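You operate a simulated robot arm through the tools that you are given. There is no shell and no other tool.

Carry out the task below with a simulated robot arm. There is one attempt and no reset: what you move stays moved.

JOB
Tap the bronze housing bushing flush with the mallet through the steel drift.
Fine: no blow lands on the bare bronze; mallet back on its rest, drift back where it stood; the loose sleeve stays on the shelf. Set down upright: steel drift, rubber mallet.
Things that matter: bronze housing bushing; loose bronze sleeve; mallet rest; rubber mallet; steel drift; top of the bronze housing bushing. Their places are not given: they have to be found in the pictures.

It is judged by the outcome, as a careful person would: the job done as asked, and still so three seconds after it is handed in. It fails if anything else is knocked over, pushed out of place, dropped, spilled or broken.

ROBOT AND FRAMES
A 7-joint arm with a two-finger parallel gripper, fixed in place. Base frame: the origin is at the foot of the arm, x ahead of it, y to its left, z up; the work surface is at about z = 850. Units: mm, rad, N and s.
With the tool pointing down near the work surface it reaches from about 300 to 720 mm from the base axis. Its first joint turns from -2.897 to 2.897 rad. Payload 3.43 kg.
The tool frame sits at the grasp point between the pads (the TCP): z along the fingers, y along the line on which they close. The tips reach 34 mm beyond it. The gripper opens to 128 mm. The fingers are 24 mm wide and 12 mm thick; the gripper's body (48 by 130 mm) begins 96 mm behind the TCP.
Orientation is that of the tool frame in the base frame, as [roll, pitch, yaw] about the fixed x, y, z axes, in that order (R = Rz(yaw) Ry(pitch) Rx(roll)). With the fingers straight down and closing along the base's y, the tool's x points along the base's -x, its y along +y and its z along -z.

CONTROLS
- The arm moves only by the tool step_arm. Its argument "increments" is text: rows parted by semicolons, each of 6 numbers parted by spaces: the shift along the tool's x, y, z in units of 50 mm (1.0 is 50 mm), then the turn, a rotation vector about the tool's x, y, z in units of 6 degrees (1.0 is 6 degrees). In form: tx ty tz rx ry rz; .... A call has 1 to 20 rows; each row shifts and turns the commanded pose from where the row before left it, along the tool's axes as they then stand. "gripper" is the finger opening in mm, from 0 to 128, set as the call begins (left out, the last holds). A call with a number of a shift or a turn outside -1 to 1 is refused whole. Rows are played at 5 a second. More than 50 mm and 0.15 rad between two rows, or a gripper value outside its range, and nothing of the call is played. Where a pose cannot be reached the arm comes as near as it can. A force on the tool above 40 N (or 10 N above the force at the start of the call, whichever is more), or a blocked arm, ends the call early, and 0.2 s more pass. Each finger travels about 108 mm/s and halts on what it meets, pressing with about 41 N; the grip force reading is that of the motor and also rises with nothing between the fingers. The clock runs only during rows and for 0.2 s after the last one: add rows that do not move to give the fingers time. The reply holds the time, the measured pose of the TCP, the force on the tool along the base axes, the opening and the grip force, in the units named above and with some noise, with the torque about the TCP (base axes, N m) and any sound that the robot's microphone picked up, and new pictures: "views" is both (left out), scene, wrist or none.
- Cameras (640 x 400 px; columns grow to the right, rows downward): "scene" is fixed at [48.9, -651.2, 1576.5]; the picture's right is [0.78, -0.62, 0.00], its down [-0.32, -0.40, -0.86] and it looks along [0.54, 0.67, -0.51] (base axes); focal length 332 px, centre (320, 200). "wrist" rides on the gripper at [76, -11, -160] in the tool frame; the picture's right is [0.15, 0.99, 0.00], its down [-0.88, 0.13, -0.46] and it looks along [-0.45, 0.07, 0.89] (tool axes); focal length 234 px, centre (320, 200).
- lift_body(by): slides the trunk up (or, below 0, down) by that many mm; the arm rides with it, the base frame stays. It gives what a move gives, with no picture.
- locate(camera, pixels): for up to 12 pixels [column, row] of the newest picture of that camera ("zoom" is the newest enlarged one), the place [x, y, z] in the base frame of the surface seen there, good to about 2 mm. It takes no simulated time.
- close_up(camera, box): a new picture of the part [left, top, right, bottom] of that camera's present view, enlarged. It takes no simulated time.
- close_job(): hands the job in; it is judged then, once.

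Leave the gripper open and the arm clear of the work at the hand-in unless told otherwise.

The tools are called after ">>>" by a JSON object that holds its "op" and its "data". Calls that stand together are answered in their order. step_arm: Moves the arm, as the interface text tells. Its arguments: {"type":"object","properties":{"increments":{"type":"string"},"gripper":{"type":"number"},"views":{"type":"string","enum":["both","scene","wrist","none"]}},"required":["increments"]} The other tools are called the same way: lift_body (by) slides the trunk up or down; locate (camera, pixels) gives the place of the surface under pixels of a picture; close_up (camera, box) takes an enlarged picture of a part of a camera's view; close_job () hands the job in.

At the start:

```text
t: 0.0
ee_pos: [362.2, 395.1, 1248.8]
tool_rot: [3.141, 0.0, 3.14]
ft_force: [-0.2, -0.3, -0.1]
moment: [-0.04, -0.01, -0.01]
width: 127.8
grip_force: 0.1
trunk travel left (down, up): [-250.0, 74.0]
```

scene: 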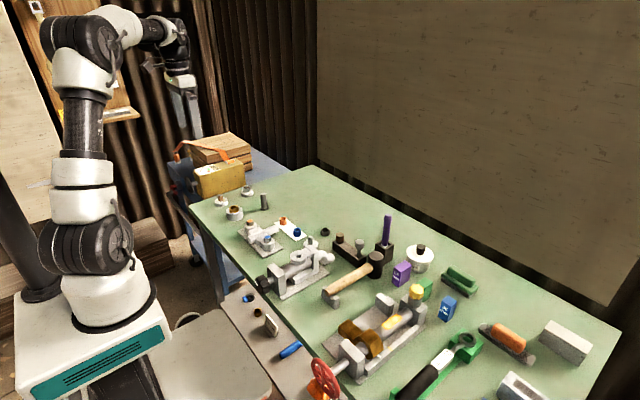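
wrist: 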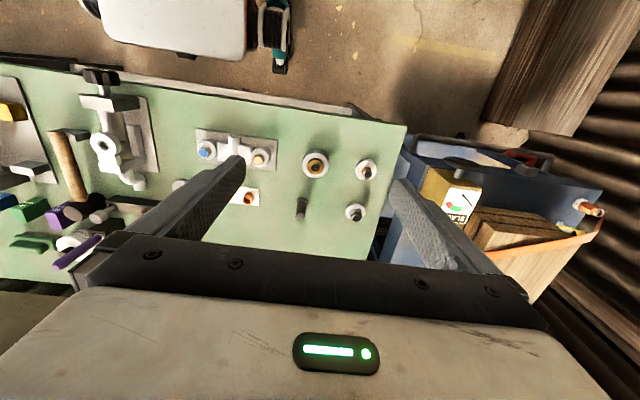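

I see a green bench with many things on it. I'll enlarge several parts of the scene view first to find the bushing, drift, mallet and rest.

>>> {"op": "close_up", "data": {"camera": "scene", "box": [190, 170, 350, 270]}}

>>> {"op": "close_up", "data": {"camera": "scene", "box": [310, 200, 470, 300]}}

>>> {"op": "close_up", "data": {"camera": "scene", "box": [300, 280, 492, 400]}}

>>> {"op": "close_up", "data": {"camera": "wrist", "box": [180, 100, 420, 250]}}

>>> {"op": "close_up", "data": {"camera": "wrist", "box": [0, 60, 240, 280]}}

```text
4.00 times, centred on (270, 220) of scene
```

zoom: 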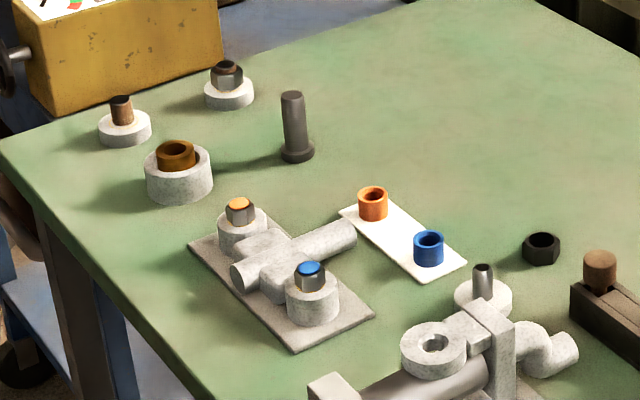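

```text
4.00 times, centred on (390, 250) of scene
```

zoom: 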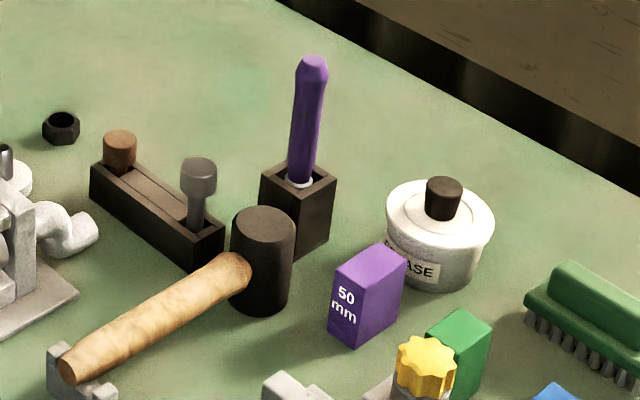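

```text
3.33 times, centred on (396, 340) of scene
```

zoom: 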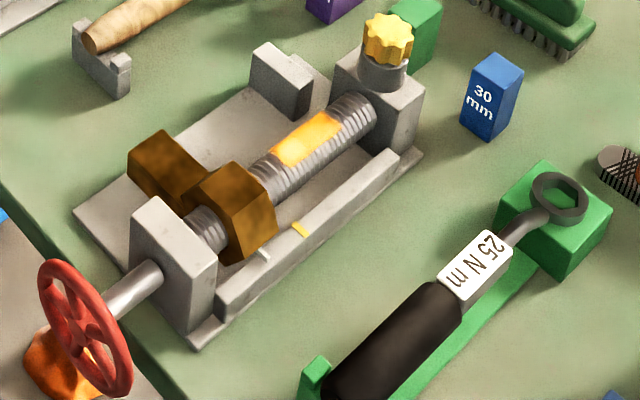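

```text
2.67 times, centred on (300, 175) of wrist
```

zoom: 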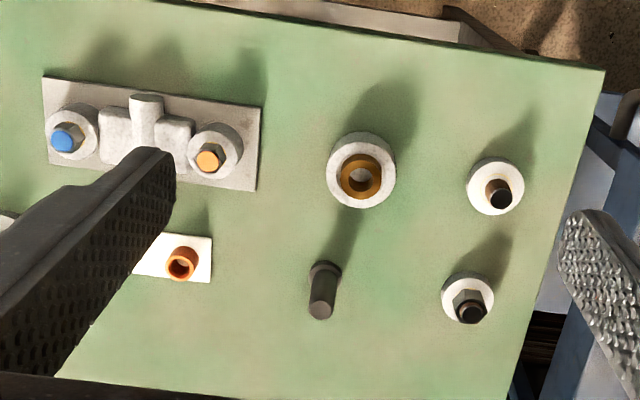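

```text
1.82 times, centred on (120, 170) of wrist
```

zoom: 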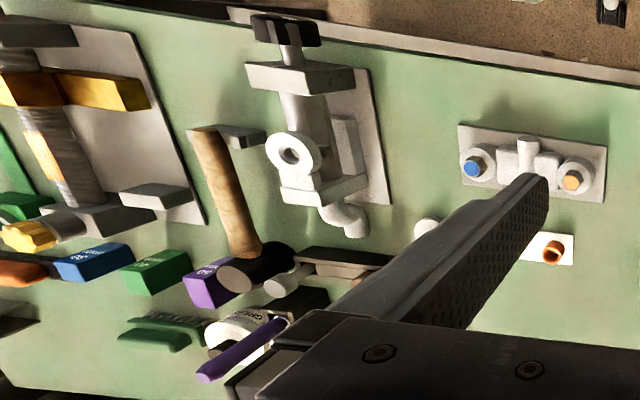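

The bronze ring at zoom (175,160) in the round white housing looks like the bushing, and the dark pin with a foot at (295,125) like the drift. The mallet's handle lies on a notched block. Next I look at the front lower shelf and locate the points.

>>> {"op": "close_up", "data": {"camera": "scene", "box": [210, 270, 338, 370]}}

>>> {"op": "locate", "data": {"camera": "wrist", "pixels": [[315, 166], [308, 160], [322, 160], [302, 166], [328, 166], [316, 154], [301, 214], [300, 206], [302, 202], [330, 220], [345, 190]]}}

>>> {"op": "locate", "data": {"camera": "scene", "pixels": [[234, 209], [229, 209], [238, 209], [234, 206], [263, 195], [263, 209], [375, 255], [385, 256], [376, 275], [350, 281], [328, 292], [333, 300]]}}

>>> {"op": "close_up", "data": {"camera": "scene", "box": [205, 175, 285, 225]}}

>>> {"op": "close_up", "data": {"camera": "scene", "box": [310, 240, 406, 310]}}

```text
4.00 times, centred on (274, 320) of scene
```

zoom: 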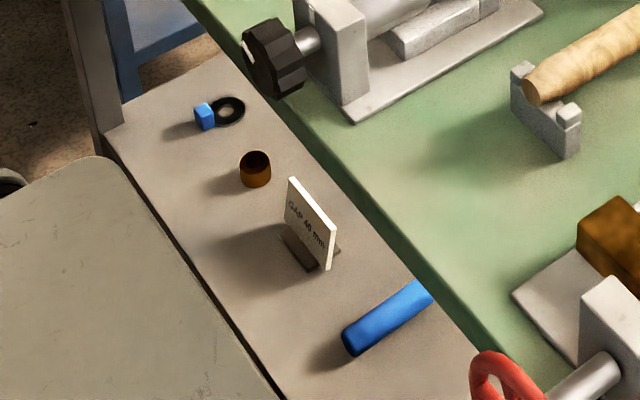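

```text
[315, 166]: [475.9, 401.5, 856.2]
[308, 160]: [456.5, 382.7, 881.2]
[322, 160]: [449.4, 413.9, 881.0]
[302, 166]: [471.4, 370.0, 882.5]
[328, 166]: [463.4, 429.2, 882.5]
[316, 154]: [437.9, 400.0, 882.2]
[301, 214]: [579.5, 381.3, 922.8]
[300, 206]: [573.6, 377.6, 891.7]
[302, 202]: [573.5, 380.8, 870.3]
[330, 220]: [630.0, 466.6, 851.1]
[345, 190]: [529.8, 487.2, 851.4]
```

```text
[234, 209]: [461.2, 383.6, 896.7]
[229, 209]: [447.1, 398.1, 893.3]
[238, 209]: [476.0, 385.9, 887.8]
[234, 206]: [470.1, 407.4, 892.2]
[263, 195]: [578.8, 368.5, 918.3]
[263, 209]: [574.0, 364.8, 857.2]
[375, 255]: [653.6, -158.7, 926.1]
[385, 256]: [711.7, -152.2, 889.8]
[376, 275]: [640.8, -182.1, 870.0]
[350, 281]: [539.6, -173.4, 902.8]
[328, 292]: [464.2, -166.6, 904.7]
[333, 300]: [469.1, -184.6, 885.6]
```

```text
8.00 times, centred on (245, 200) of scene
```

zoom: 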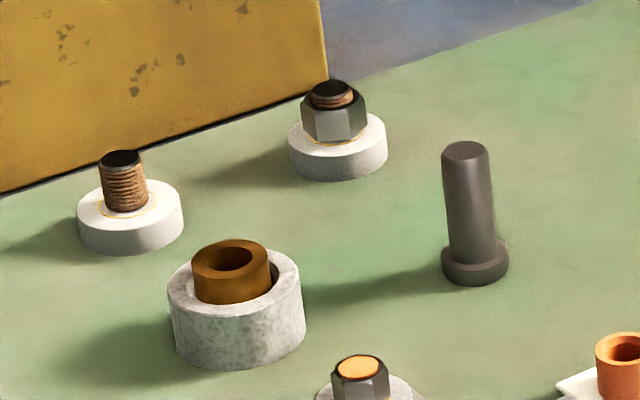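

```text
5.71 times, centred on (358, 275) of scene
```

zoom: 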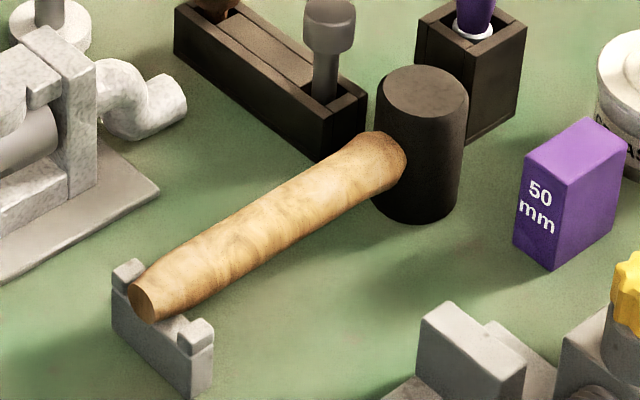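

The loose sleeve is the brown ring on the lower shelf, so I stay away from it. Housing is near (465,400) with its top at z≈882, bushing top near 896, drift near (583,378) with its top at 922, and mallet head near (655,-165). I move in closer above the drift and housing to measure.

>>> {"op": "step_arm", "data": {"increments": "-0.8 0 0.8 0 0 0;-0.8 0 0.8 0 0 0;-0.8 0 0.8 0 0 0;-0.6 0 0.6 0 0 0;0 0 0 0 0 0", "gripper": 128}}

```text
refused: row 1 steps farther than a row can; nothing moved
```

The rows were too long when combined, so I use smaller ones.

>>> {"op": "step_arm", "data": {"increments": "-0.6 0 0.6 0 0 0;-0.6 0 0.6 0 0 0;-0.6 0 0.6 0 0 0;-0.6 0 0.6 0 0 0;-0.6 0 0.6 0 0 0;0 0 0 0 0 0", "gripper": 128}}

```text
t: 1.4
ee_pos: [510.3, 394.4, 1098.0]
tool_rot: [-3.141, 0.001, 3.14]
ft_force: [1.3, 0.4, -0.1]
moment: [0.01, 0.04, 0.0]
width: 128.0
grip_force: 0.1
trunk travel left (down, up): [-250.0, 74.0]
```

scene: 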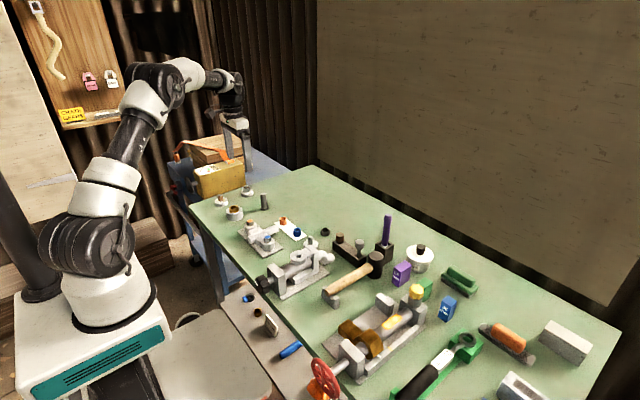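
wrist: 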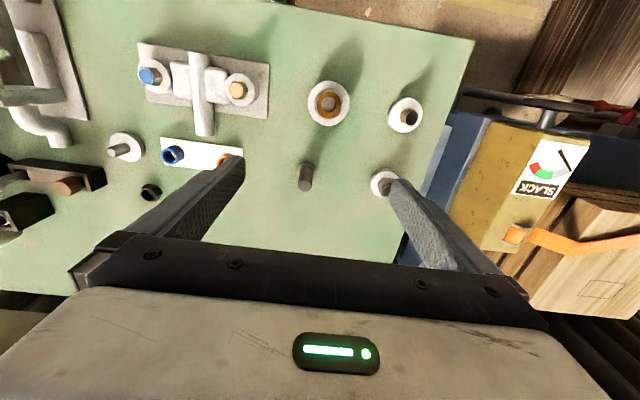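

I enlarge the wrist view around the housing and drift.

>>> {"op": "close_up", "data": {"camera": "wrist", "box": [272, 70, 368, 130]}}

>>> {"op": "locate", "data": {"camera": "wrist", "pixels": [[329, 82], [329, 125], [308, 103], [350, 103], [313, 103], [346, 103], [305, 185], [300, 186], [310, 186], [305, 166], [305, 180], [313, 167]]}}

```text
6.67 times, centred on (320, 100) of wrist
```

zoom: 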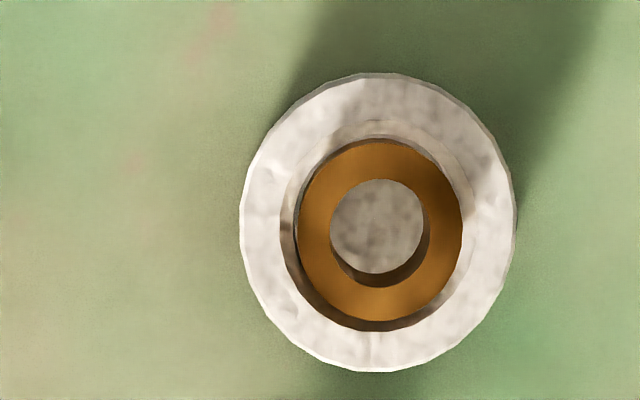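

```text
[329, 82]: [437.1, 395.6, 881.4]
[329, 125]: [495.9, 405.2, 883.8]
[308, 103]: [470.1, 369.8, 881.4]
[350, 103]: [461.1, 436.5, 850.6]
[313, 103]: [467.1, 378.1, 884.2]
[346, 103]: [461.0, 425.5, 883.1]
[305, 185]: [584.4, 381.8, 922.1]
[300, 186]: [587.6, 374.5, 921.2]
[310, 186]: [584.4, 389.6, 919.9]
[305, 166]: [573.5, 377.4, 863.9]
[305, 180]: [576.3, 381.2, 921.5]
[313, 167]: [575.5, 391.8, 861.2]
```

I locate the ring's edges on this enlarged view: the outer edge left/right at (299,230)/(463,230), top (382,142), bottom (380,320), plus the bore.

>>> {"op": "locate", "data": {"camera": "zoom", "pixels": [[304, 230], [459, 230], [382, 147], [380, 316], [316, 230], [446, 230], [381, 165], [381, 305], [380, 230], [288, 230], [470, 215], [380, 130]]}}

>>> {"op": "close_up", "data": {"camera": "wrist", "box": [272, 145, 336, 205]}}

```text
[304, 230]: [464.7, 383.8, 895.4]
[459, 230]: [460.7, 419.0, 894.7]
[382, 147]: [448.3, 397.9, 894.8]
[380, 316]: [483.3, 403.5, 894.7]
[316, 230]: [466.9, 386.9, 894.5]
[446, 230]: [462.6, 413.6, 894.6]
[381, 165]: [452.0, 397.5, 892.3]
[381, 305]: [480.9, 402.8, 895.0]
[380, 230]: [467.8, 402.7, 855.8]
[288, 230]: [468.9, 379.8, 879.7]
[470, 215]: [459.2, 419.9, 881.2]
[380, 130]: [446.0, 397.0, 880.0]
```

```text
6.67 times, centred on (304, 175) of wrist
```

zoom: 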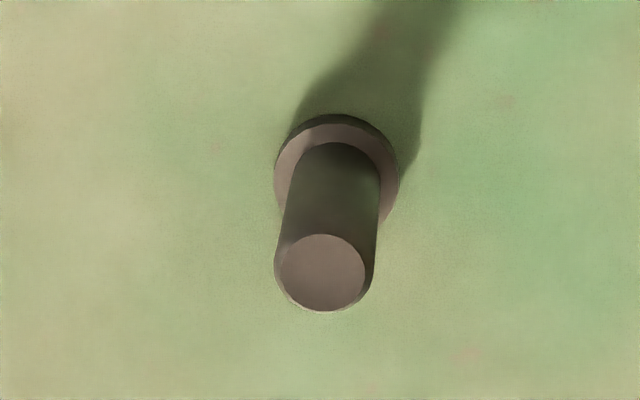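

Bushing top: centre about (465.5, 401), z≈894.8, outer diameter about 36, sticking out about 13 mm. Now I locate the drift's edges in this zoom.

>>> {"op": "locate", "data": {"camera": "zoom", "pixels": [[286, 272], [362, 272], [323, 239], [323, 304], [323, 272], [278, 175], [394, 175], [337, 122], [300, 140], [385, 155], [392, 200]]}}

>>> {"op": "close_up", "data": {"camera": "scene", "box": [245, 185, 285, 215]}}

```text
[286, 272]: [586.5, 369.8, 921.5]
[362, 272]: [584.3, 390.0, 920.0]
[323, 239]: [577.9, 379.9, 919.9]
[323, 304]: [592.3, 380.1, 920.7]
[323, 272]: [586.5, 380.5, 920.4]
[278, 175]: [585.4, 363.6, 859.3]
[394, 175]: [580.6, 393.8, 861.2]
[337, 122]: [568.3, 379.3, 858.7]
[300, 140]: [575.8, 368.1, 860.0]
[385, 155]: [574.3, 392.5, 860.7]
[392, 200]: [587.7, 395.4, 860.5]
```

```text
13.33 times, centred on (265, 200) of scene
```

zoom: 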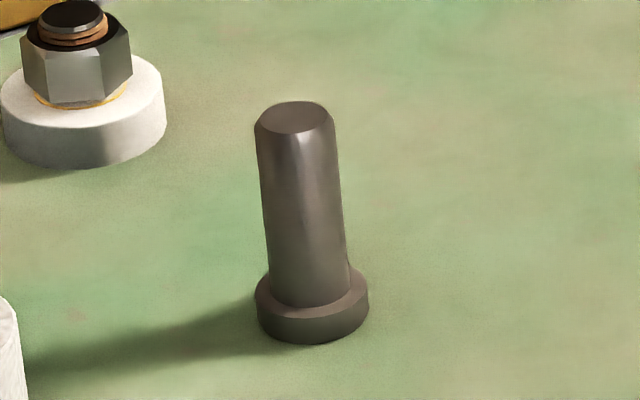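

Drift: centre about (585, 379.8), top 920.5, shaft about 24 wide, foot about 33 wide and 10 high. I go above it with the fingers opened to 60.

>>> {"op": "step_arm", "data": {"increments": "-0.75 -0.146 0.3 0 0 0;-0.744 -0.146 0.3 0 0 0;0 0 0.9 0 0 0;0 0 0.8 0 0 0;0 0 0 0 0 0;0 0 0 0 0 0", "gripper": 60}}

```text
t: 2.8
ee_pos: [589.0, 382.9, 983.3]
tool_rot: [3.14, 0.0, 3.141]
ft_force: [-0.3, -0.6, 0.0]
moment: [0.02, -0.02, -0.01]
width: 60.2
grip_force: 0.0
trunk travel left (down, up): [-250.0, 74.0]
```

scene: 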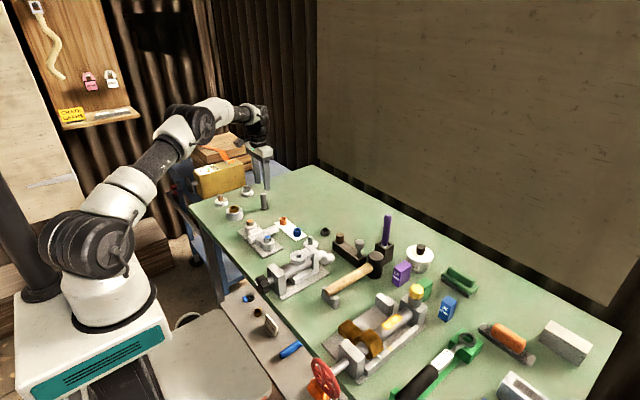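
wrist: 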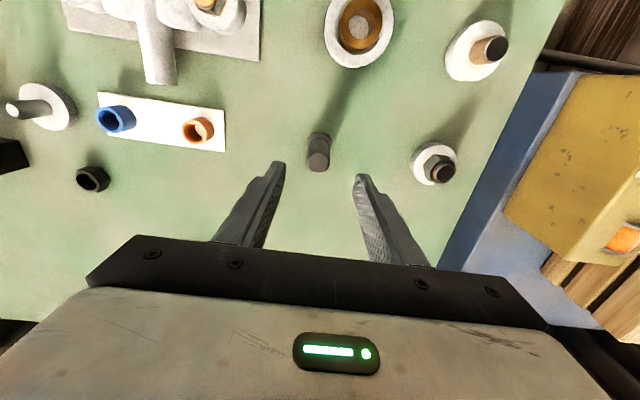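

Measured 589.0/382.9 versus 585/380 expected. I repeat the reading to see the noise and relocate the drift from here.

>>> {"op": "step_arm", "data": {"increments": "0 0 0 0 0 0"}}

>>> {"op": "close_up", "data": {"camera": "wrist", "box": [256, 110, 384, 190]}}

>>> {"op": "step_arm", "data": {"increments": "0 0 0 0 0 0", "views": "none"}}

>>> {"op": "step_arm", "data": {"increments": "0 0 0 0 0 0", "views": "none"}}

```text
t: 3.2
ee_pos: [588.4, 380.9, 983.1]
tool_rot: [3.141, 0.001, 3.141]
ft_force: [1.0, 0.0, -0.1]
moment: [0.01, 0.01, -0.04]
width: 60.2
grip_force: 0.1
trunk travel left (down, up): [-250.0, 74.0]
```

scene: 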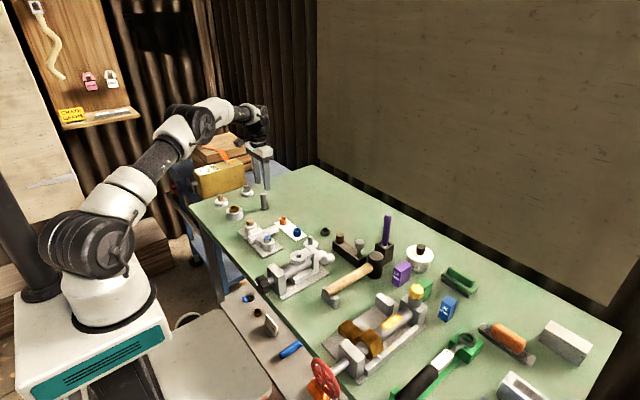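
wrist: 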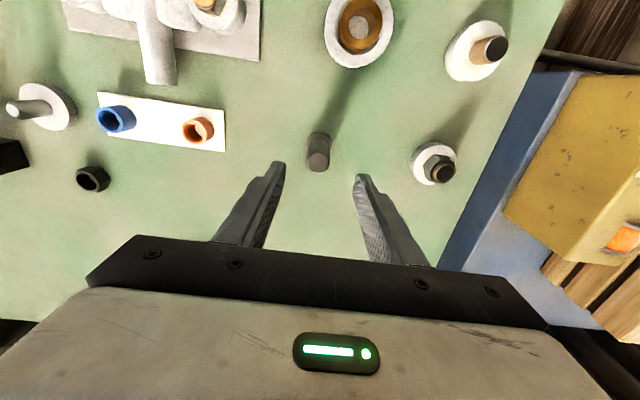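

```text
5.00 times, centred on (320, 150) of wrist
```

zoom: 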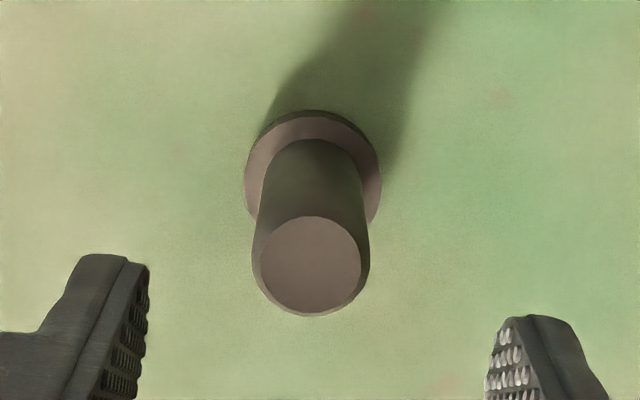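

```text
t: 3.6
ee_pos: [588.4, 382.3, 981.0]
tool_rot: [-3.141, 0.002, 3.141]
ft_force: [0.0, -0.6, -0.2]
moment: [-0.02, 0.01, 0.0]
width: 59.9
grip_force: 0.1
trunk travel left (down, up): [-250.0, 74.0]
```

```text
t: 4.0
ee_pos: [589.5, 382.6, 982.0]
tool_rot: [3.141, -0.001, -3.142]
ft_force: [0.5, 0.0, 0.6]
moment: [0.02, 0.01, 0.01]
width: 59.9
grip_force: 0.2
trunk travel left (down, up): [-250.0, 74.0]
```

The pose is about (588.8, 382.2, 982.3) with roughly 1 mm of noise. I locate the drift's top rim again.

>>> {"op": "locate", "data": {"camera": "zoom", "pixels": [[266, 265], [356, 265], [311, 220], [311, 309], [311, 265], [250, 175], [376, 175], [313, 120], [275, 200]]}}

```text
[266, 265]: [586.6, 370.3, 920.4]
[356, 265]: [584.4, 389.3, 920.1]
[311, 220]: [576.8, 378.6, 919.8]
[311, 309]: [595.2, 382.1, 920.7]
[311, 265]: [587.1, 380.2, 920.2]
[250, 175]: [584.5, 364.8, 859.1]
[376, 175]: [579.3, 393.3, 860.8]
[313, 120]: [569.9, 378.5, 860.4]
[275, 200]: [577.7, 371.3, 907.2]
```

The drift centre is (585.8, 380.0). I shift by −3/−2 mm and go down to TCP z≈903, with the tips about 9 mm above the foot.

>>> {"op": "step_arm", "data": {"increments": "0.06 -0.044 0.3 0 0 0;0 0 0.6 0 0 0;0 0 0.5 0 0 0;0 0 0.18 0 0 0;0 0 0 0 0 0;0 0 0 0 0 0"}}

```text
t: 5.4
ee_pos: [582.0, 378.5, 905.7]
tool_rot: [-3.141, 0.001, 3.142]
ft_force: [0.3, 0.5, 0.5]
moment: [0.01, 0.01, 0.0]
width: 60.2
grip_force: 0.1
trunk travel left (down, up): [-250.0, 74.0]
```

scene: 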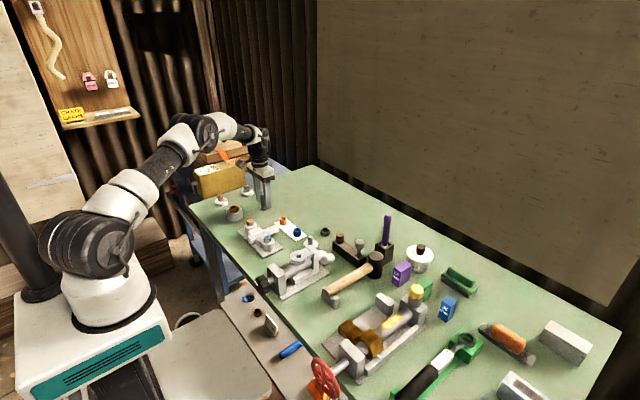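
wrist: 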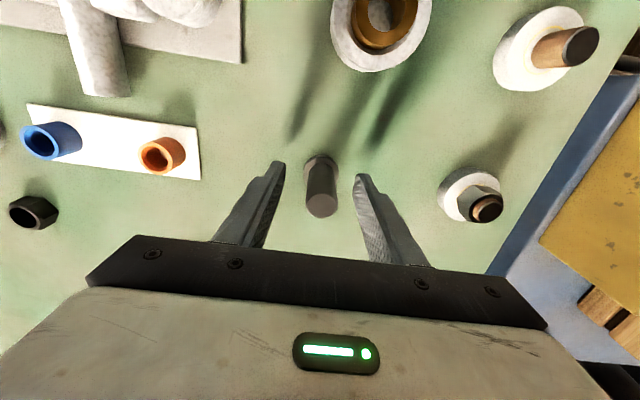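

The drift shows at column 321 and the fingers' middle at about 318, so I nudge +y by 1.5 mm and close to 32 to check the centring.

>>> {"op": "step_arm", "data": {"increments": "0 0.03 0 0 0 0;0 0 0 0 0 0;0 0 0 0 0 0", "gripper": 34, "views": "wrist"}}

>>> {"op": "close_up", "data": {"camera": "wrist", "box": [256, 140, 384, 220]}}

```text
t: 6.2
ee_pos: [582.6, 379.5, 904.0]
tool_rot: [3.141, 0.0, 3.142]
ft_force: [0.0, -0.4, 1.0]
moment: [0.0, 0.03, 0.01]
width: 33.8
grip_force: 0.0
trunk travel left (down, up): [-250.0, 74.0]
```

wrist: 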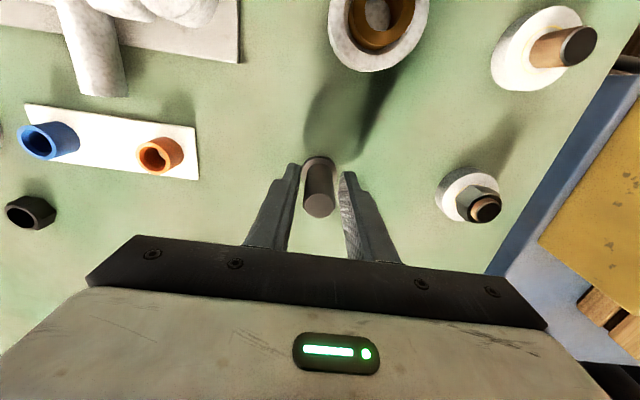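

```text
5.00 times, centred on (320, 180) of wrist
```

zoom: 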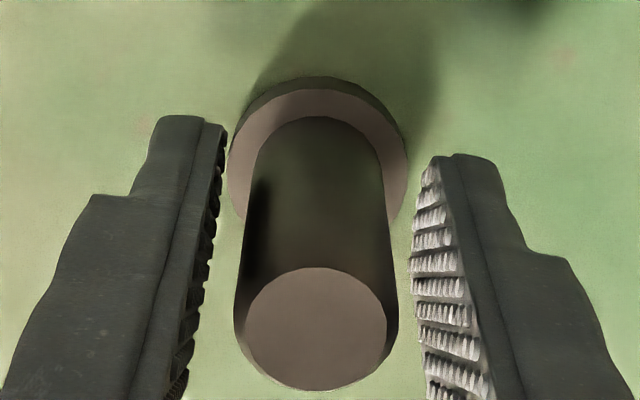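

It is centred. I close fully on the shaft.

>>> {"op": "step_arm", "data": {"increments": "0 0 0 0 0 0;0 0 0 0 0 0;0 0 0 0 0 0", "gripper": 10, "views": "wrist"}}

>>> {"op": "close_up", "data": {"camera": "wrist", "box": [256, 140, 384, 220]}}

>>> {"op": "step_arm", "data": {"increments": "0 0 0 0 0 0", "views": "none"}}

```text
t: 7.0
ee_pos: [583.1, 379.8, 905.1]
tool_rot: [3.141, -0.001, -3.141]
ft_force: [-0.4, 0.8, 0.3]
moment: [0.12, -0.03, 0.0]
width: 23.5
grip_force: 41.0
trunk travel left (down, up): [-250.0, 74.0]
```

wrist: 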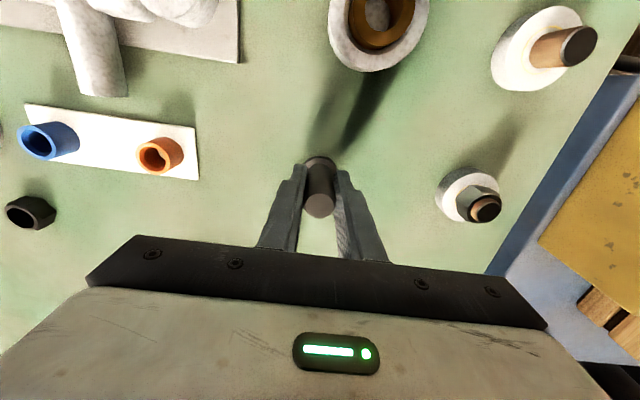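

```text
5.00 times, centred on (320, 180) of wrist
```

zoom: 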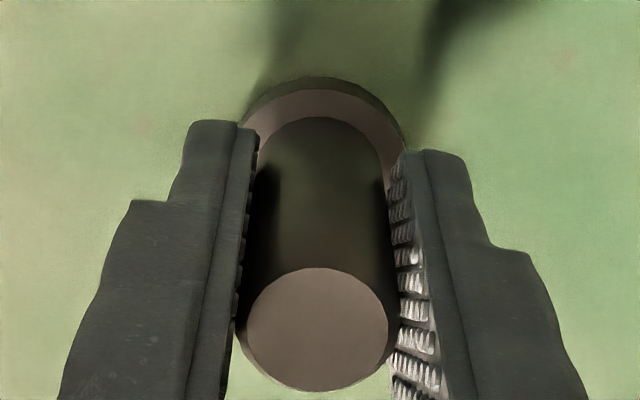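

```text
t: 7.4
ee_pos: [583.1, 381.6, 905.2]
tool_rot: [-3.141, -0.001, 3.141]
ft_force: [0.0, -1.1, 0.1]
moment: [-0.08, 0.02, 0.01]
width: 23.2
grip_force: 41.3
trunk travel left (down, up): [-250.0, 74.0]
```

Held (width 23.5, 41 N). I lift 80 mm and carry it over to the bushing (−120 in x, +21 in y), staying above.

>>> {"op": "step_arm", "data": {"increments": "0 0 -0.4 0 0 0;0 0 -0.6 0 0 0;0 0 -0.6 0 0 0;0.6 0.1 0 0 0 0;0.7 0.12 0 0 0 0;0.7 0.12 0 0 0 0;0.406 0.08 0 0 0 0;0 0 0 0 0 0;0 0 0 0 0 0"}}

>>> {"op": "close_up", "data": {"camera": "wrist", "box": [256, 120, 384, 200]}}

>>> {"op": "close_up", "data": {"camera": "scene", "box": [205, 165, 269, 225]}}

>>> {"op": "step_arm", "data": {"increments": "0 0 0 0 0 0", "views": "none"}}

```text
t: 9.4
ee_pos: [462.4, 402.3, 986.3]
tool_rot: [-3.14, 0.001, -3.141]
ft_force: [-0.9, -0.5, -2.6]
moment: [0.02, 0.02, -0.02]
width: 23.0
grip_force: 40.8
trunk travel left (down, up): [-250.0, 74.0]
```

scene: 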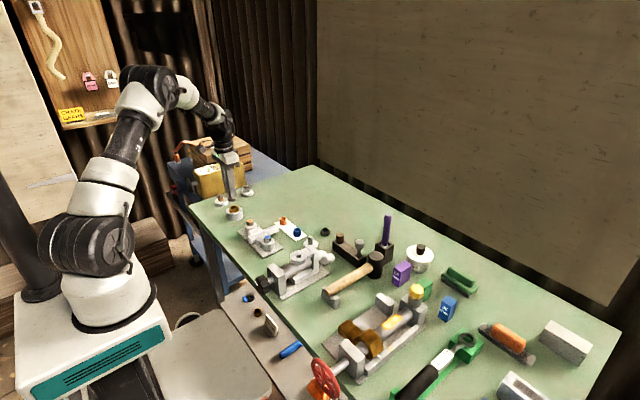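
wrist: 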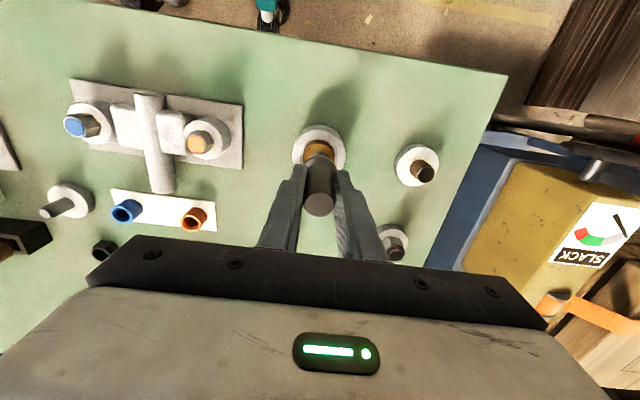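

```text
5.00 times, centred on (320, 160) of wrist
```

zoom: 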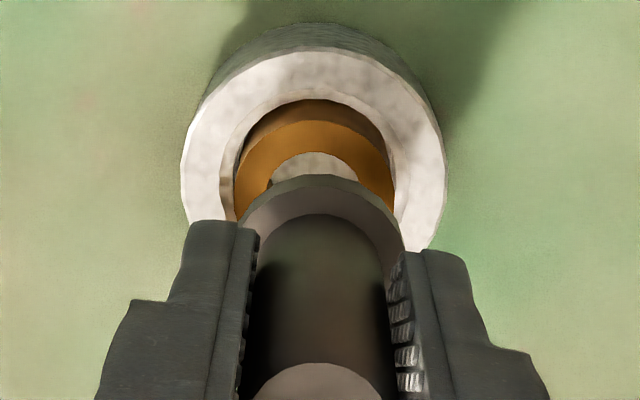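

```text
6.67 times, centred on (237, 195) of scene
```

zoom: 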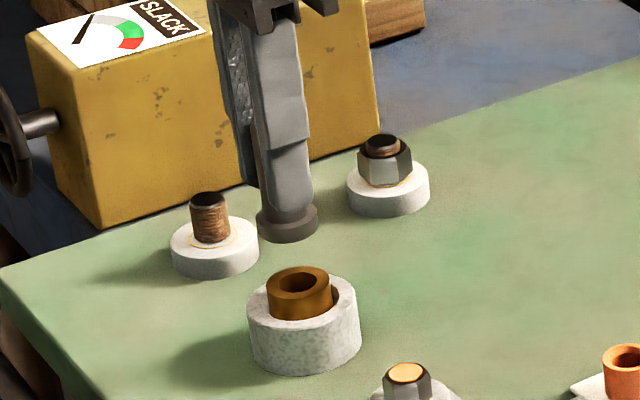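

```text
t: 9.8
ee_pos: [462.7, 399.9, 986.1]
tool_rot: [-3.141, 0.0, -3.141]
ft_force: [0.5, 0.4, -2.8]
moment: [0.05, 0.03, -0.01]
width: 23.3
grip_force: 40.5
trunk travel left (down, up): [-250.0, 74.0]
```

I check the alignment by locating the foot edge and ring edge in the wrist view (foot at about (325,158), ring at about (319,145)).

>>> {"op": "locate", "data": {"camera": "wrist", "pixels": [[321, 156.4], [305.8, 163], [335.5, 164], [310, 158], [331, 158.5], [319, 145], [305, 156], [333, 155], [319, 132], [294, 152], [344.5, 150], [320, 205]]}}

```text
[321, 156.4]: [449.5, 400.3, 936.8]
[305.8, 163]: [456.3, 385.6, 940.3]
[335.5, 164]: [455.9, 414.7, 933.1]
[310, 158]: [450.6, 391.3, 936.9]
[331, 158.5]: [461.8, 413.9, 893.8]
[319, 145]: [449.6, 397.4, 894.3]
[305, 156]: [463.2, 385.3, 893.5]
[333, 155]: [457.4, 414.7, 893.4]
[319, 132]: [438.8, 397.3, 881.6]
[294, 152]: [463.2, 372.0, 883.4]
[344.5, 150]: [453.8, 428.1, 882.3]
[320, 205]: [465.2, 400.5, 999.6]
```

The drift is centred on the ring within about 1 mm. I nudge +0.7 in y and lower it 33 mm, close to contact.

>>> {"op": "step_arm", "data": {"increments": "0 0.014 0.3 0 0 0;0 0 0.24 0 0 0;0 0 0.12 0 0 0;0 0 0 0 0 0;0 0 0 0 0 0", "views": "wrist"}}

>>> {"op": "step_arm", "data": {"increments": "0 0 0.02 0 0 0;0 0 0.02 0 0 0;0 0 0 0 0 0", "views": "none"}}

```text
t: 11.0
ee_pos: [462.9, 401.5, 953.1]
tool_rot: [-3.14, 0.0, -3.141]
ft_force: [-0.6, -0.7, -2.5]
moment: [-0.04, 0.04, 0.0]
width: 22.9
grip_force: 41.2
trunk travel left (down, up): [-250.0, 74.0]
```

wrist: 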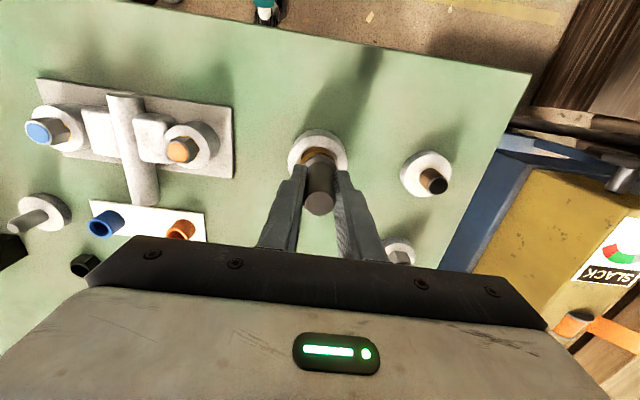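

```text
t: 11.8
ee_pos: [463.3, 402.1, 951.2]
tool_rot: [3.14, 0.002, 3.14]
ft_force: [-0.8, 0.4, 6.4]
moment: [0.14, 0.06, 0.01]
width: 23.4
grip_force: 40.6
trunk travel left (down, up): [-250.0, 74.0]
```

Contact: the force turned from −2.5 to +6.4 N at TCP 951. I check from both cameras that the foot sits squarely before releasing.

>>> {"op": "close_up", "data": {"camera": "wrist", "box": [256, 120, 384, 200]}}

>>> {"op": "close_up", "data": {"camera": "scene", "box": [205, 175, 269, 225]}}

```text
5.00 times, centred on (320, 160) of wrist
```

zoom: 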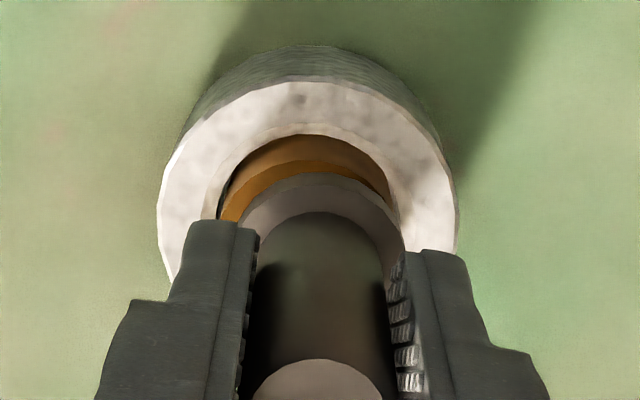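

```text
8.00 times, centred on (237, 200) of scene
```

zoom: 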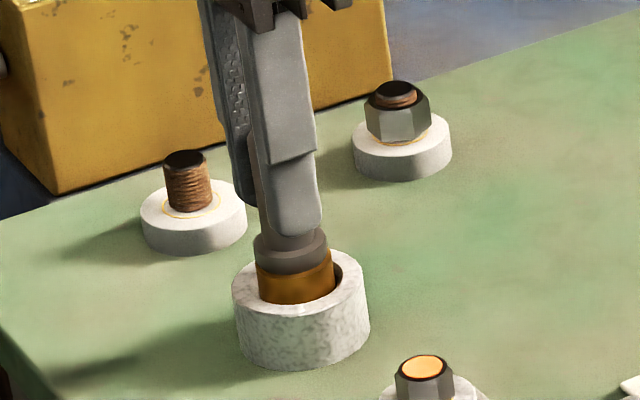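

I check the offset numerically from the wrist picture: the foot's rear edge, the ring's rear edge and the sides.

>>> {"op": "step_arm", "data": {"increments": "0 0 0 0 0 0", "views": "wrist"}}

>>> {"op": "close_up", "data": {"camera": "wrist", "box": [288, 140, 352, 180]}}

>>> {"op": "locate", "data": {"camera": "zoom", "pixels": [[335, 160], [300, 160], [240, 185], [390, 190], [180, 220], [425, 205], [480, 260], [320, 135], [250, 135], [190, 180], [340, 145], [170, 235]]}}

```text
t: 12.2
ee_pos: [462.6, 402.5, 951.6]
tool_rot: [3.141, 0.001, -3.141]
ft_force: [1.3, 1.0, 9.7]
moment: [-0.28, -0.02, -0.01]
width: 23.3
grip_force: 41.0
trunk travel left (down, up): [-250.0, 74.0]
```

wrist: 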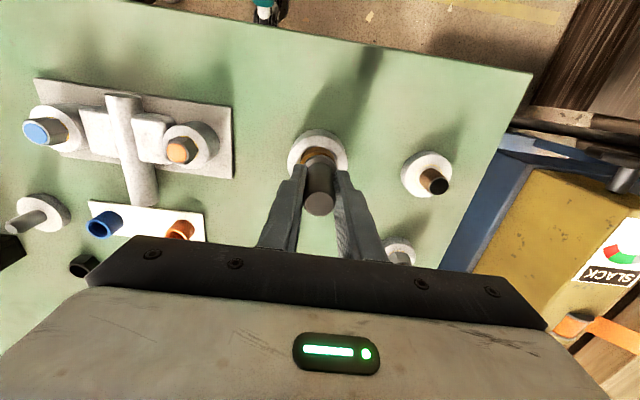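

```text
10.00 times, centred on (320, 160) of wrist
```

zoom: 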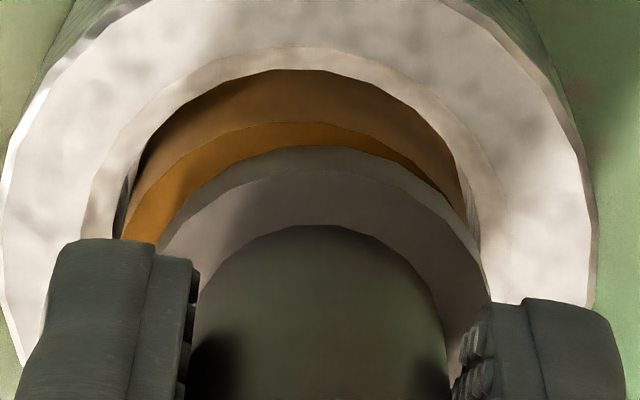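

```text
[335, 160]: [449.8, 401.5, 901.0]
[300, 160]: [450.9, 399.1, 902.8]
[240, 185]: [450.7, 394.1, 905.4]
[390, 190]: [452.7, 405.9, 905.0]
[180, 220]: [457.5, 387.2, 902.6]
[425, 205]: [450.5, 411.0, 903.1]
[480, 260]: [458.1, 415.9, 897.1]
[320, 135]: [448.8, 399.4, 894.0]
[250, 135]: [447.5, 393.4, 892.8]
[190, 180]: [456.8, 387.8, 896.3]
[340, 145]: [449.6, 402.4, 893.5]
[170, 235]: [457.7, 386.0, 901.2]
```

The foot is about 1 mm too far in +y. I lift 3 mm, shift −1 mm in y, and lower again to light contact.

>>> {"op": "step_arm", "data": {"increments": "0 0 -0.07 0 0 0;0 -0.022 0 0 0 0;0 0 0 0 0 0;0 0 0.04 0 0 0;0 0 0.015 0 0 0;0 0 0 0 0 0;0 0 0 0 0 0", "views": "wrist"}}

>>> {"op": "close_up", "data": {"camera": "wrist", "box": [288, 140, 352, 180]}}

>>> {"op": "step_arm", "data": {"increments": "0 0 0 0 0 0", "views": "none"}}

```text
t: 13.8
ee_pos: [462.9, 400.7, 950.9]
tool_rot: [-3.141, 0.001, -3.141]
ft_force: [0.6, 0.6, 5.1]
moment: [-0.2, -0.09, -0.01]
width: 23.5
grip_force: 41.0
trunk travel left (down, up): [-250.0, 74.0]
```

wrist: 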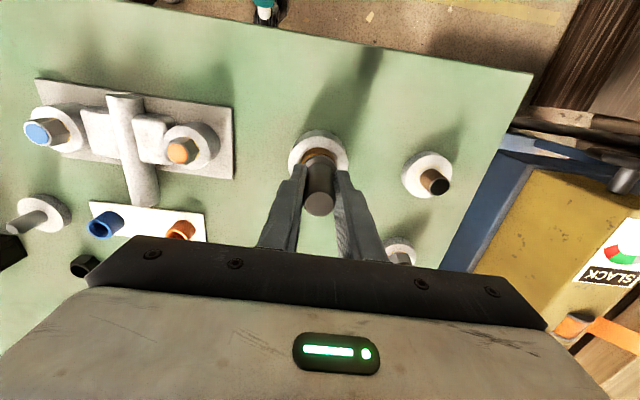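

```text
10.00 times, centred on (320, 160) of wrist
```

zoom: 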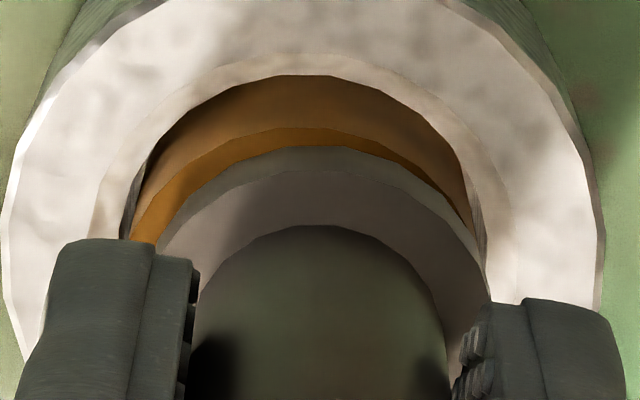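

```text
t: 14.2
ee_pos: [462.7, 399.5, 949.9]
tool_rot: [3.142, 0.001, 3.141]
ft_force: [1.3, 0.3, 3.8]
moment: [-0.21, -0.1, -0.03]
width: 23.2
grip_force: 40.9
trunk travel left (down, up): [-250.0, 74.0]
```

It sits well centred with light contact (about 4 N). I open to 60 and check that the drift stands.

>>> {"op": "step_arm", "data": {"increments": "0 0 0 0 0 0;0 0 0 0 0 0;0 0 0 0 0 0", "gripper": 56}}

>>> {"op": "close_up", "data": {"camera": "wrist", "box": [272, 130, 368, 220]}}

```text
t: 15.0
ee_pos: [462.1, 401.7, 950.3]
tool_rot: [-3.141, -0.002, -3.141]
ft_force: [-0.6, 0.1, 1.1]
moment: [-0.02, -0.01, -0.04]
width: 56.1
grip_force: 0.1
trunk travel left (down, up): [-250.0, 74.0]
```

scene: 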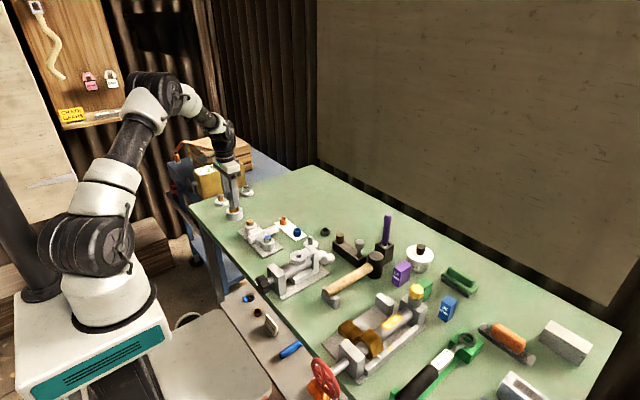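
wrist: 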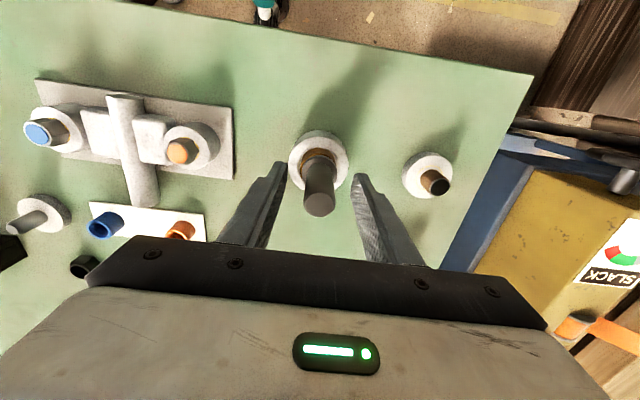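

```text
4.44 times, centred on (320, 175) of wrist
```

zoom: 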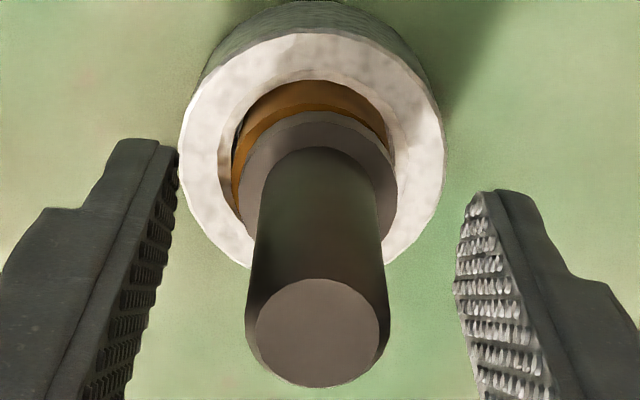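

The drift stands on the ring by itself. I go up and travel over to look at the mallet from above.

>>> {"op": "step_arm", "data": {"increments": "0 0 -0.5 0 0 0;0 0 -0.9 0 0 0;0 0 -0.9 0 0 0;0 0 -0.9 0 0 0;-0.2 -0.87 0 0 0 0;-0.2 -0.87 0 0 0 0;-0.2 -0.87 0 0 0 0;-0.2 -0.87 0 0 0 0;-0.2 -0.87 0 0 0 0;-0.2 -0.87 0 0 0 0;-0.2 -0.87 0 0 0 0;-0.2 -0.87 0 0 0 0;-0.2 -0.87 0 0 0 0;-0.2 -0.87 0 0 0 0;-0.2 -0.87 0 0 0 0;-0.2 -0.87 0 0 0 0;-0.2 -0.87 0 0 0 0;0 0 0 0 0 0"}}

>>> {"op": "close_up", "data": {"camera": "scene", "box": [205, 175, 269, 225]}}

```text
t: 18.8
ee_pos: [596.5, -163.2, 1107.4]
tool_rot: [-3.141, 0.0, 3.14]
ft_force: [-1.0, -0.2, -0.3]
moment: [0.01, 0.04, 0.03]
width: 56.0
grip_force: 0.1
trunk travel left (down, up): [-250.0, 74.0]
```

scene: 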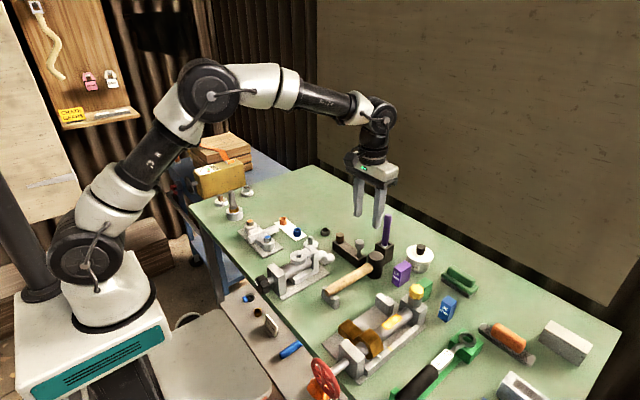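
wrist: 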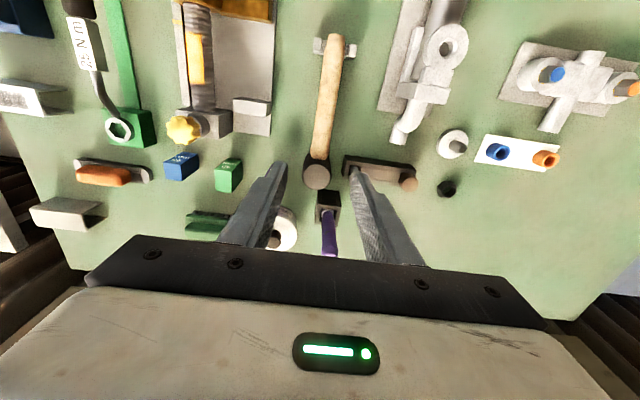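

```text
8.00 times, centred on (237, 200) of scene
```

zoom: 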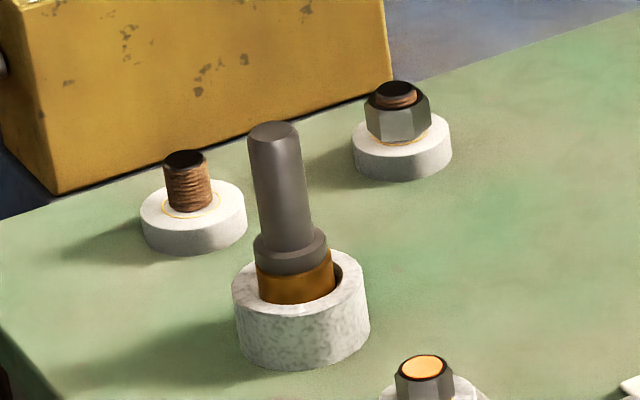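

The drift stands fine. I enlarge the mallet in the wrist view.

>>> {"op": "close_up", "data": {"camera": "wrist", "box": [240, 120, 400, 220]}}

>>> {"op": "locate", "data": {"camera": "zoom", "pixels": [[305, 220], [258, 220], [350, 220], [305, 190], [305, 255], [330, 130], [310, 120], [350, 120], [325, 60], [415, 160], [415, 190], [350, 300]]}}

>>> {"op": "close_up", "data": {"camera": "wrist", "box": [280, 20, 380, 120]}}

```text
4.00 times, centred on (320, 170) of wrist
```

zoom: 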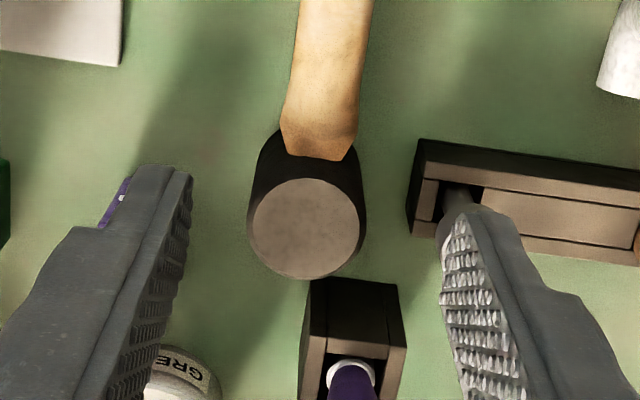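

```text
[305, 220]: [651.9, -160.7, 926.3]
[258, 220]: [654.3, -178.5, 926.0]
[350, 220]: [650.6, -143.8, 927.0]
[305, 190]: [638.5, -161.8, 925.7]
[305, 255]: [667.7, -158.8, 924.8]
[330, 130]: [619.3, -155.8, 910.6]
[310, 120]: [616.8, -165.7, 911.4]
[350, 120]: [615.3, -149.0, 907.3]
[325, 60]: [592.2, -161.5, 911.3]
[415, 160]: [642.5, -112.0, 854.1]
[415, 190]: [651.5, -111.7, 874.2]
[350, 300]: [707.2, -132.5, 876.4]
```

```text
4.00 times, centred on (330, 70) of wrist
```

zoom: 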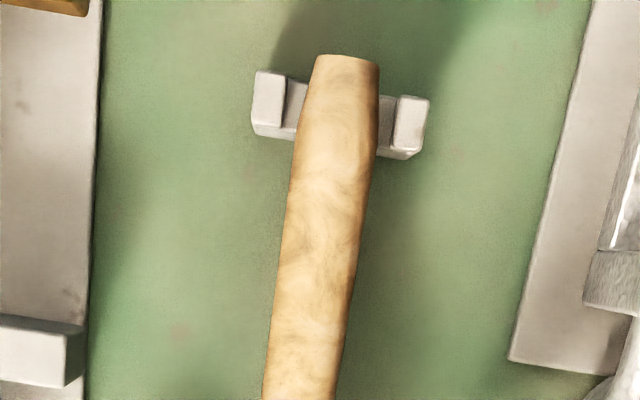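

Head: centre about (653,-161), about 41 across, top z≈926. Beside it are the tray (y≥-113, z≤874) and the purple screwdriver in its stand. I locate those neighbours before descending.

>>> {"op": "locate", "data": {"camera": "scene", "pixels": [[387, 218], [387, 225], [386, 240], [359, 243], [359, 252], [401, 268], [405, 263], [420, 248], [376, 252], [371, 268]]}}

>>> {"op": "locate", "data": {"camera": "wrist", "pixels": [[329, 250], [329, 235], [328, 213], [345, 158], [354, 170], [318, 200], [338, 200], [315, 206], [341, 206]]}}

>>> {"op": "close_up", "data": {"camera": "scene", "box": [330, 180, 426, 290]}}

```text
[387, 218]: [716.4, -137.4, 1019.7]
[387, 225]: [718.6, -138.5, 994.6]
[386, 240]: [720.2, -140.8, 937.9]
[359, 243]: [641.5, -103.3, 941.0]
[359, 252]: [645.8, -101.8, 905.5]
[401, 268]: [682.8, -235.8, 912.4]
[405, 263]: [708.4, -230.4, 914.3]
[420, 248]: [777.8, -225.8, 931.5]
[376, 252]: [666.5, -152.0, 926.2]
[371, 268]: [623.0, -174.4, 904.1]
```

```text
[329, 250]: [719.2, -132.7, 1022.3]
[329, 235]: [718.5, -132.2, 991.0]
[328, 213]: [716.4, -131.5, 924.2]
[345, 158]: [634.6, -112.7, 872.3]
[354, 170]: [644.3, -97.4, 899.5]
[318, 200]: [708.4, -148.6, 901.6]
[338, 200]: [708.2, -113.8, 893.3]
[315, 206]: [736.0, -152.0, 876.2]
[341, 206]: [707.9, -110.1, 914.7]
```

```text
3.64 times, centred on (378, 235) of scene
```

zoom: 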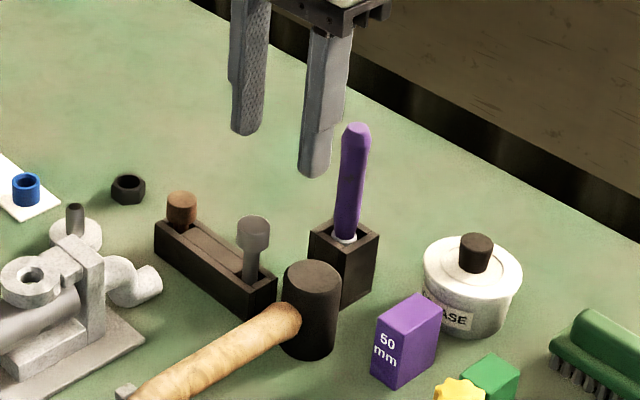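

The pin in the tray stands near (648,-95) up to about z 945, close to where the +y finger would go. I measure the finger's outer outline to see the clearance, plus the pin's extents.

>>> {"op": "locate", "data": {"camera": "wrist", "pixels": [[359, 174], [364, 176], [369, 182], [371, 188], [378, 194], [384, 200], [389, 207], [396, 220], [406, 240], [355, 178], [352, 185]]}}

>>> {"op": "locate", "data": {"camera": "zoom", "pixels": [[240, 222], [253, 217], [267, 225], [253, 240], [240, 243], [267, 243], [248, 265], [253, 275]]}}

```text
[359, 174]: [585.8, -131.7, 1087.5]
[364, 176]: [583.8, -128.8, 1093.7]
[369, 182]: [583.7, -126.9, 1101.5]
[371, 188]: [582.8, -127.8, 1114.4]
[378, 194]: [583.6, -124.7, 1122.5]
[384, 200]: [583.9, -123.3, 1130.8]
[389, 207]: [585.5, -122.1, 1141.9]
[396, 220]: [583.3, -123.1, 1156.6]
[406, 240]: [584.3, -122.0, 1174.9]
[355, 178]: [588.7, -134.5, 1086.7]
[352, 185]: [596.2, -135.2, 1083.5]
```

```text
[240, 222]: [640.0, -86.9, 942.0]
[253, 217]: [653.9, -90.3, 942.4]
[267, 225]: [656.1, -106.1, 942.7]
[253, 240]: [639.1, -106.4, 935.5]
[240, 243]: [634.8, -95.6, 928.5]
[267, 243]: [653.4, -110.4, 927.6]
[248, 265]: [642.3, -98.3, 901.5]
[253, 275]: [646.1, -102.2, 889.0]
```

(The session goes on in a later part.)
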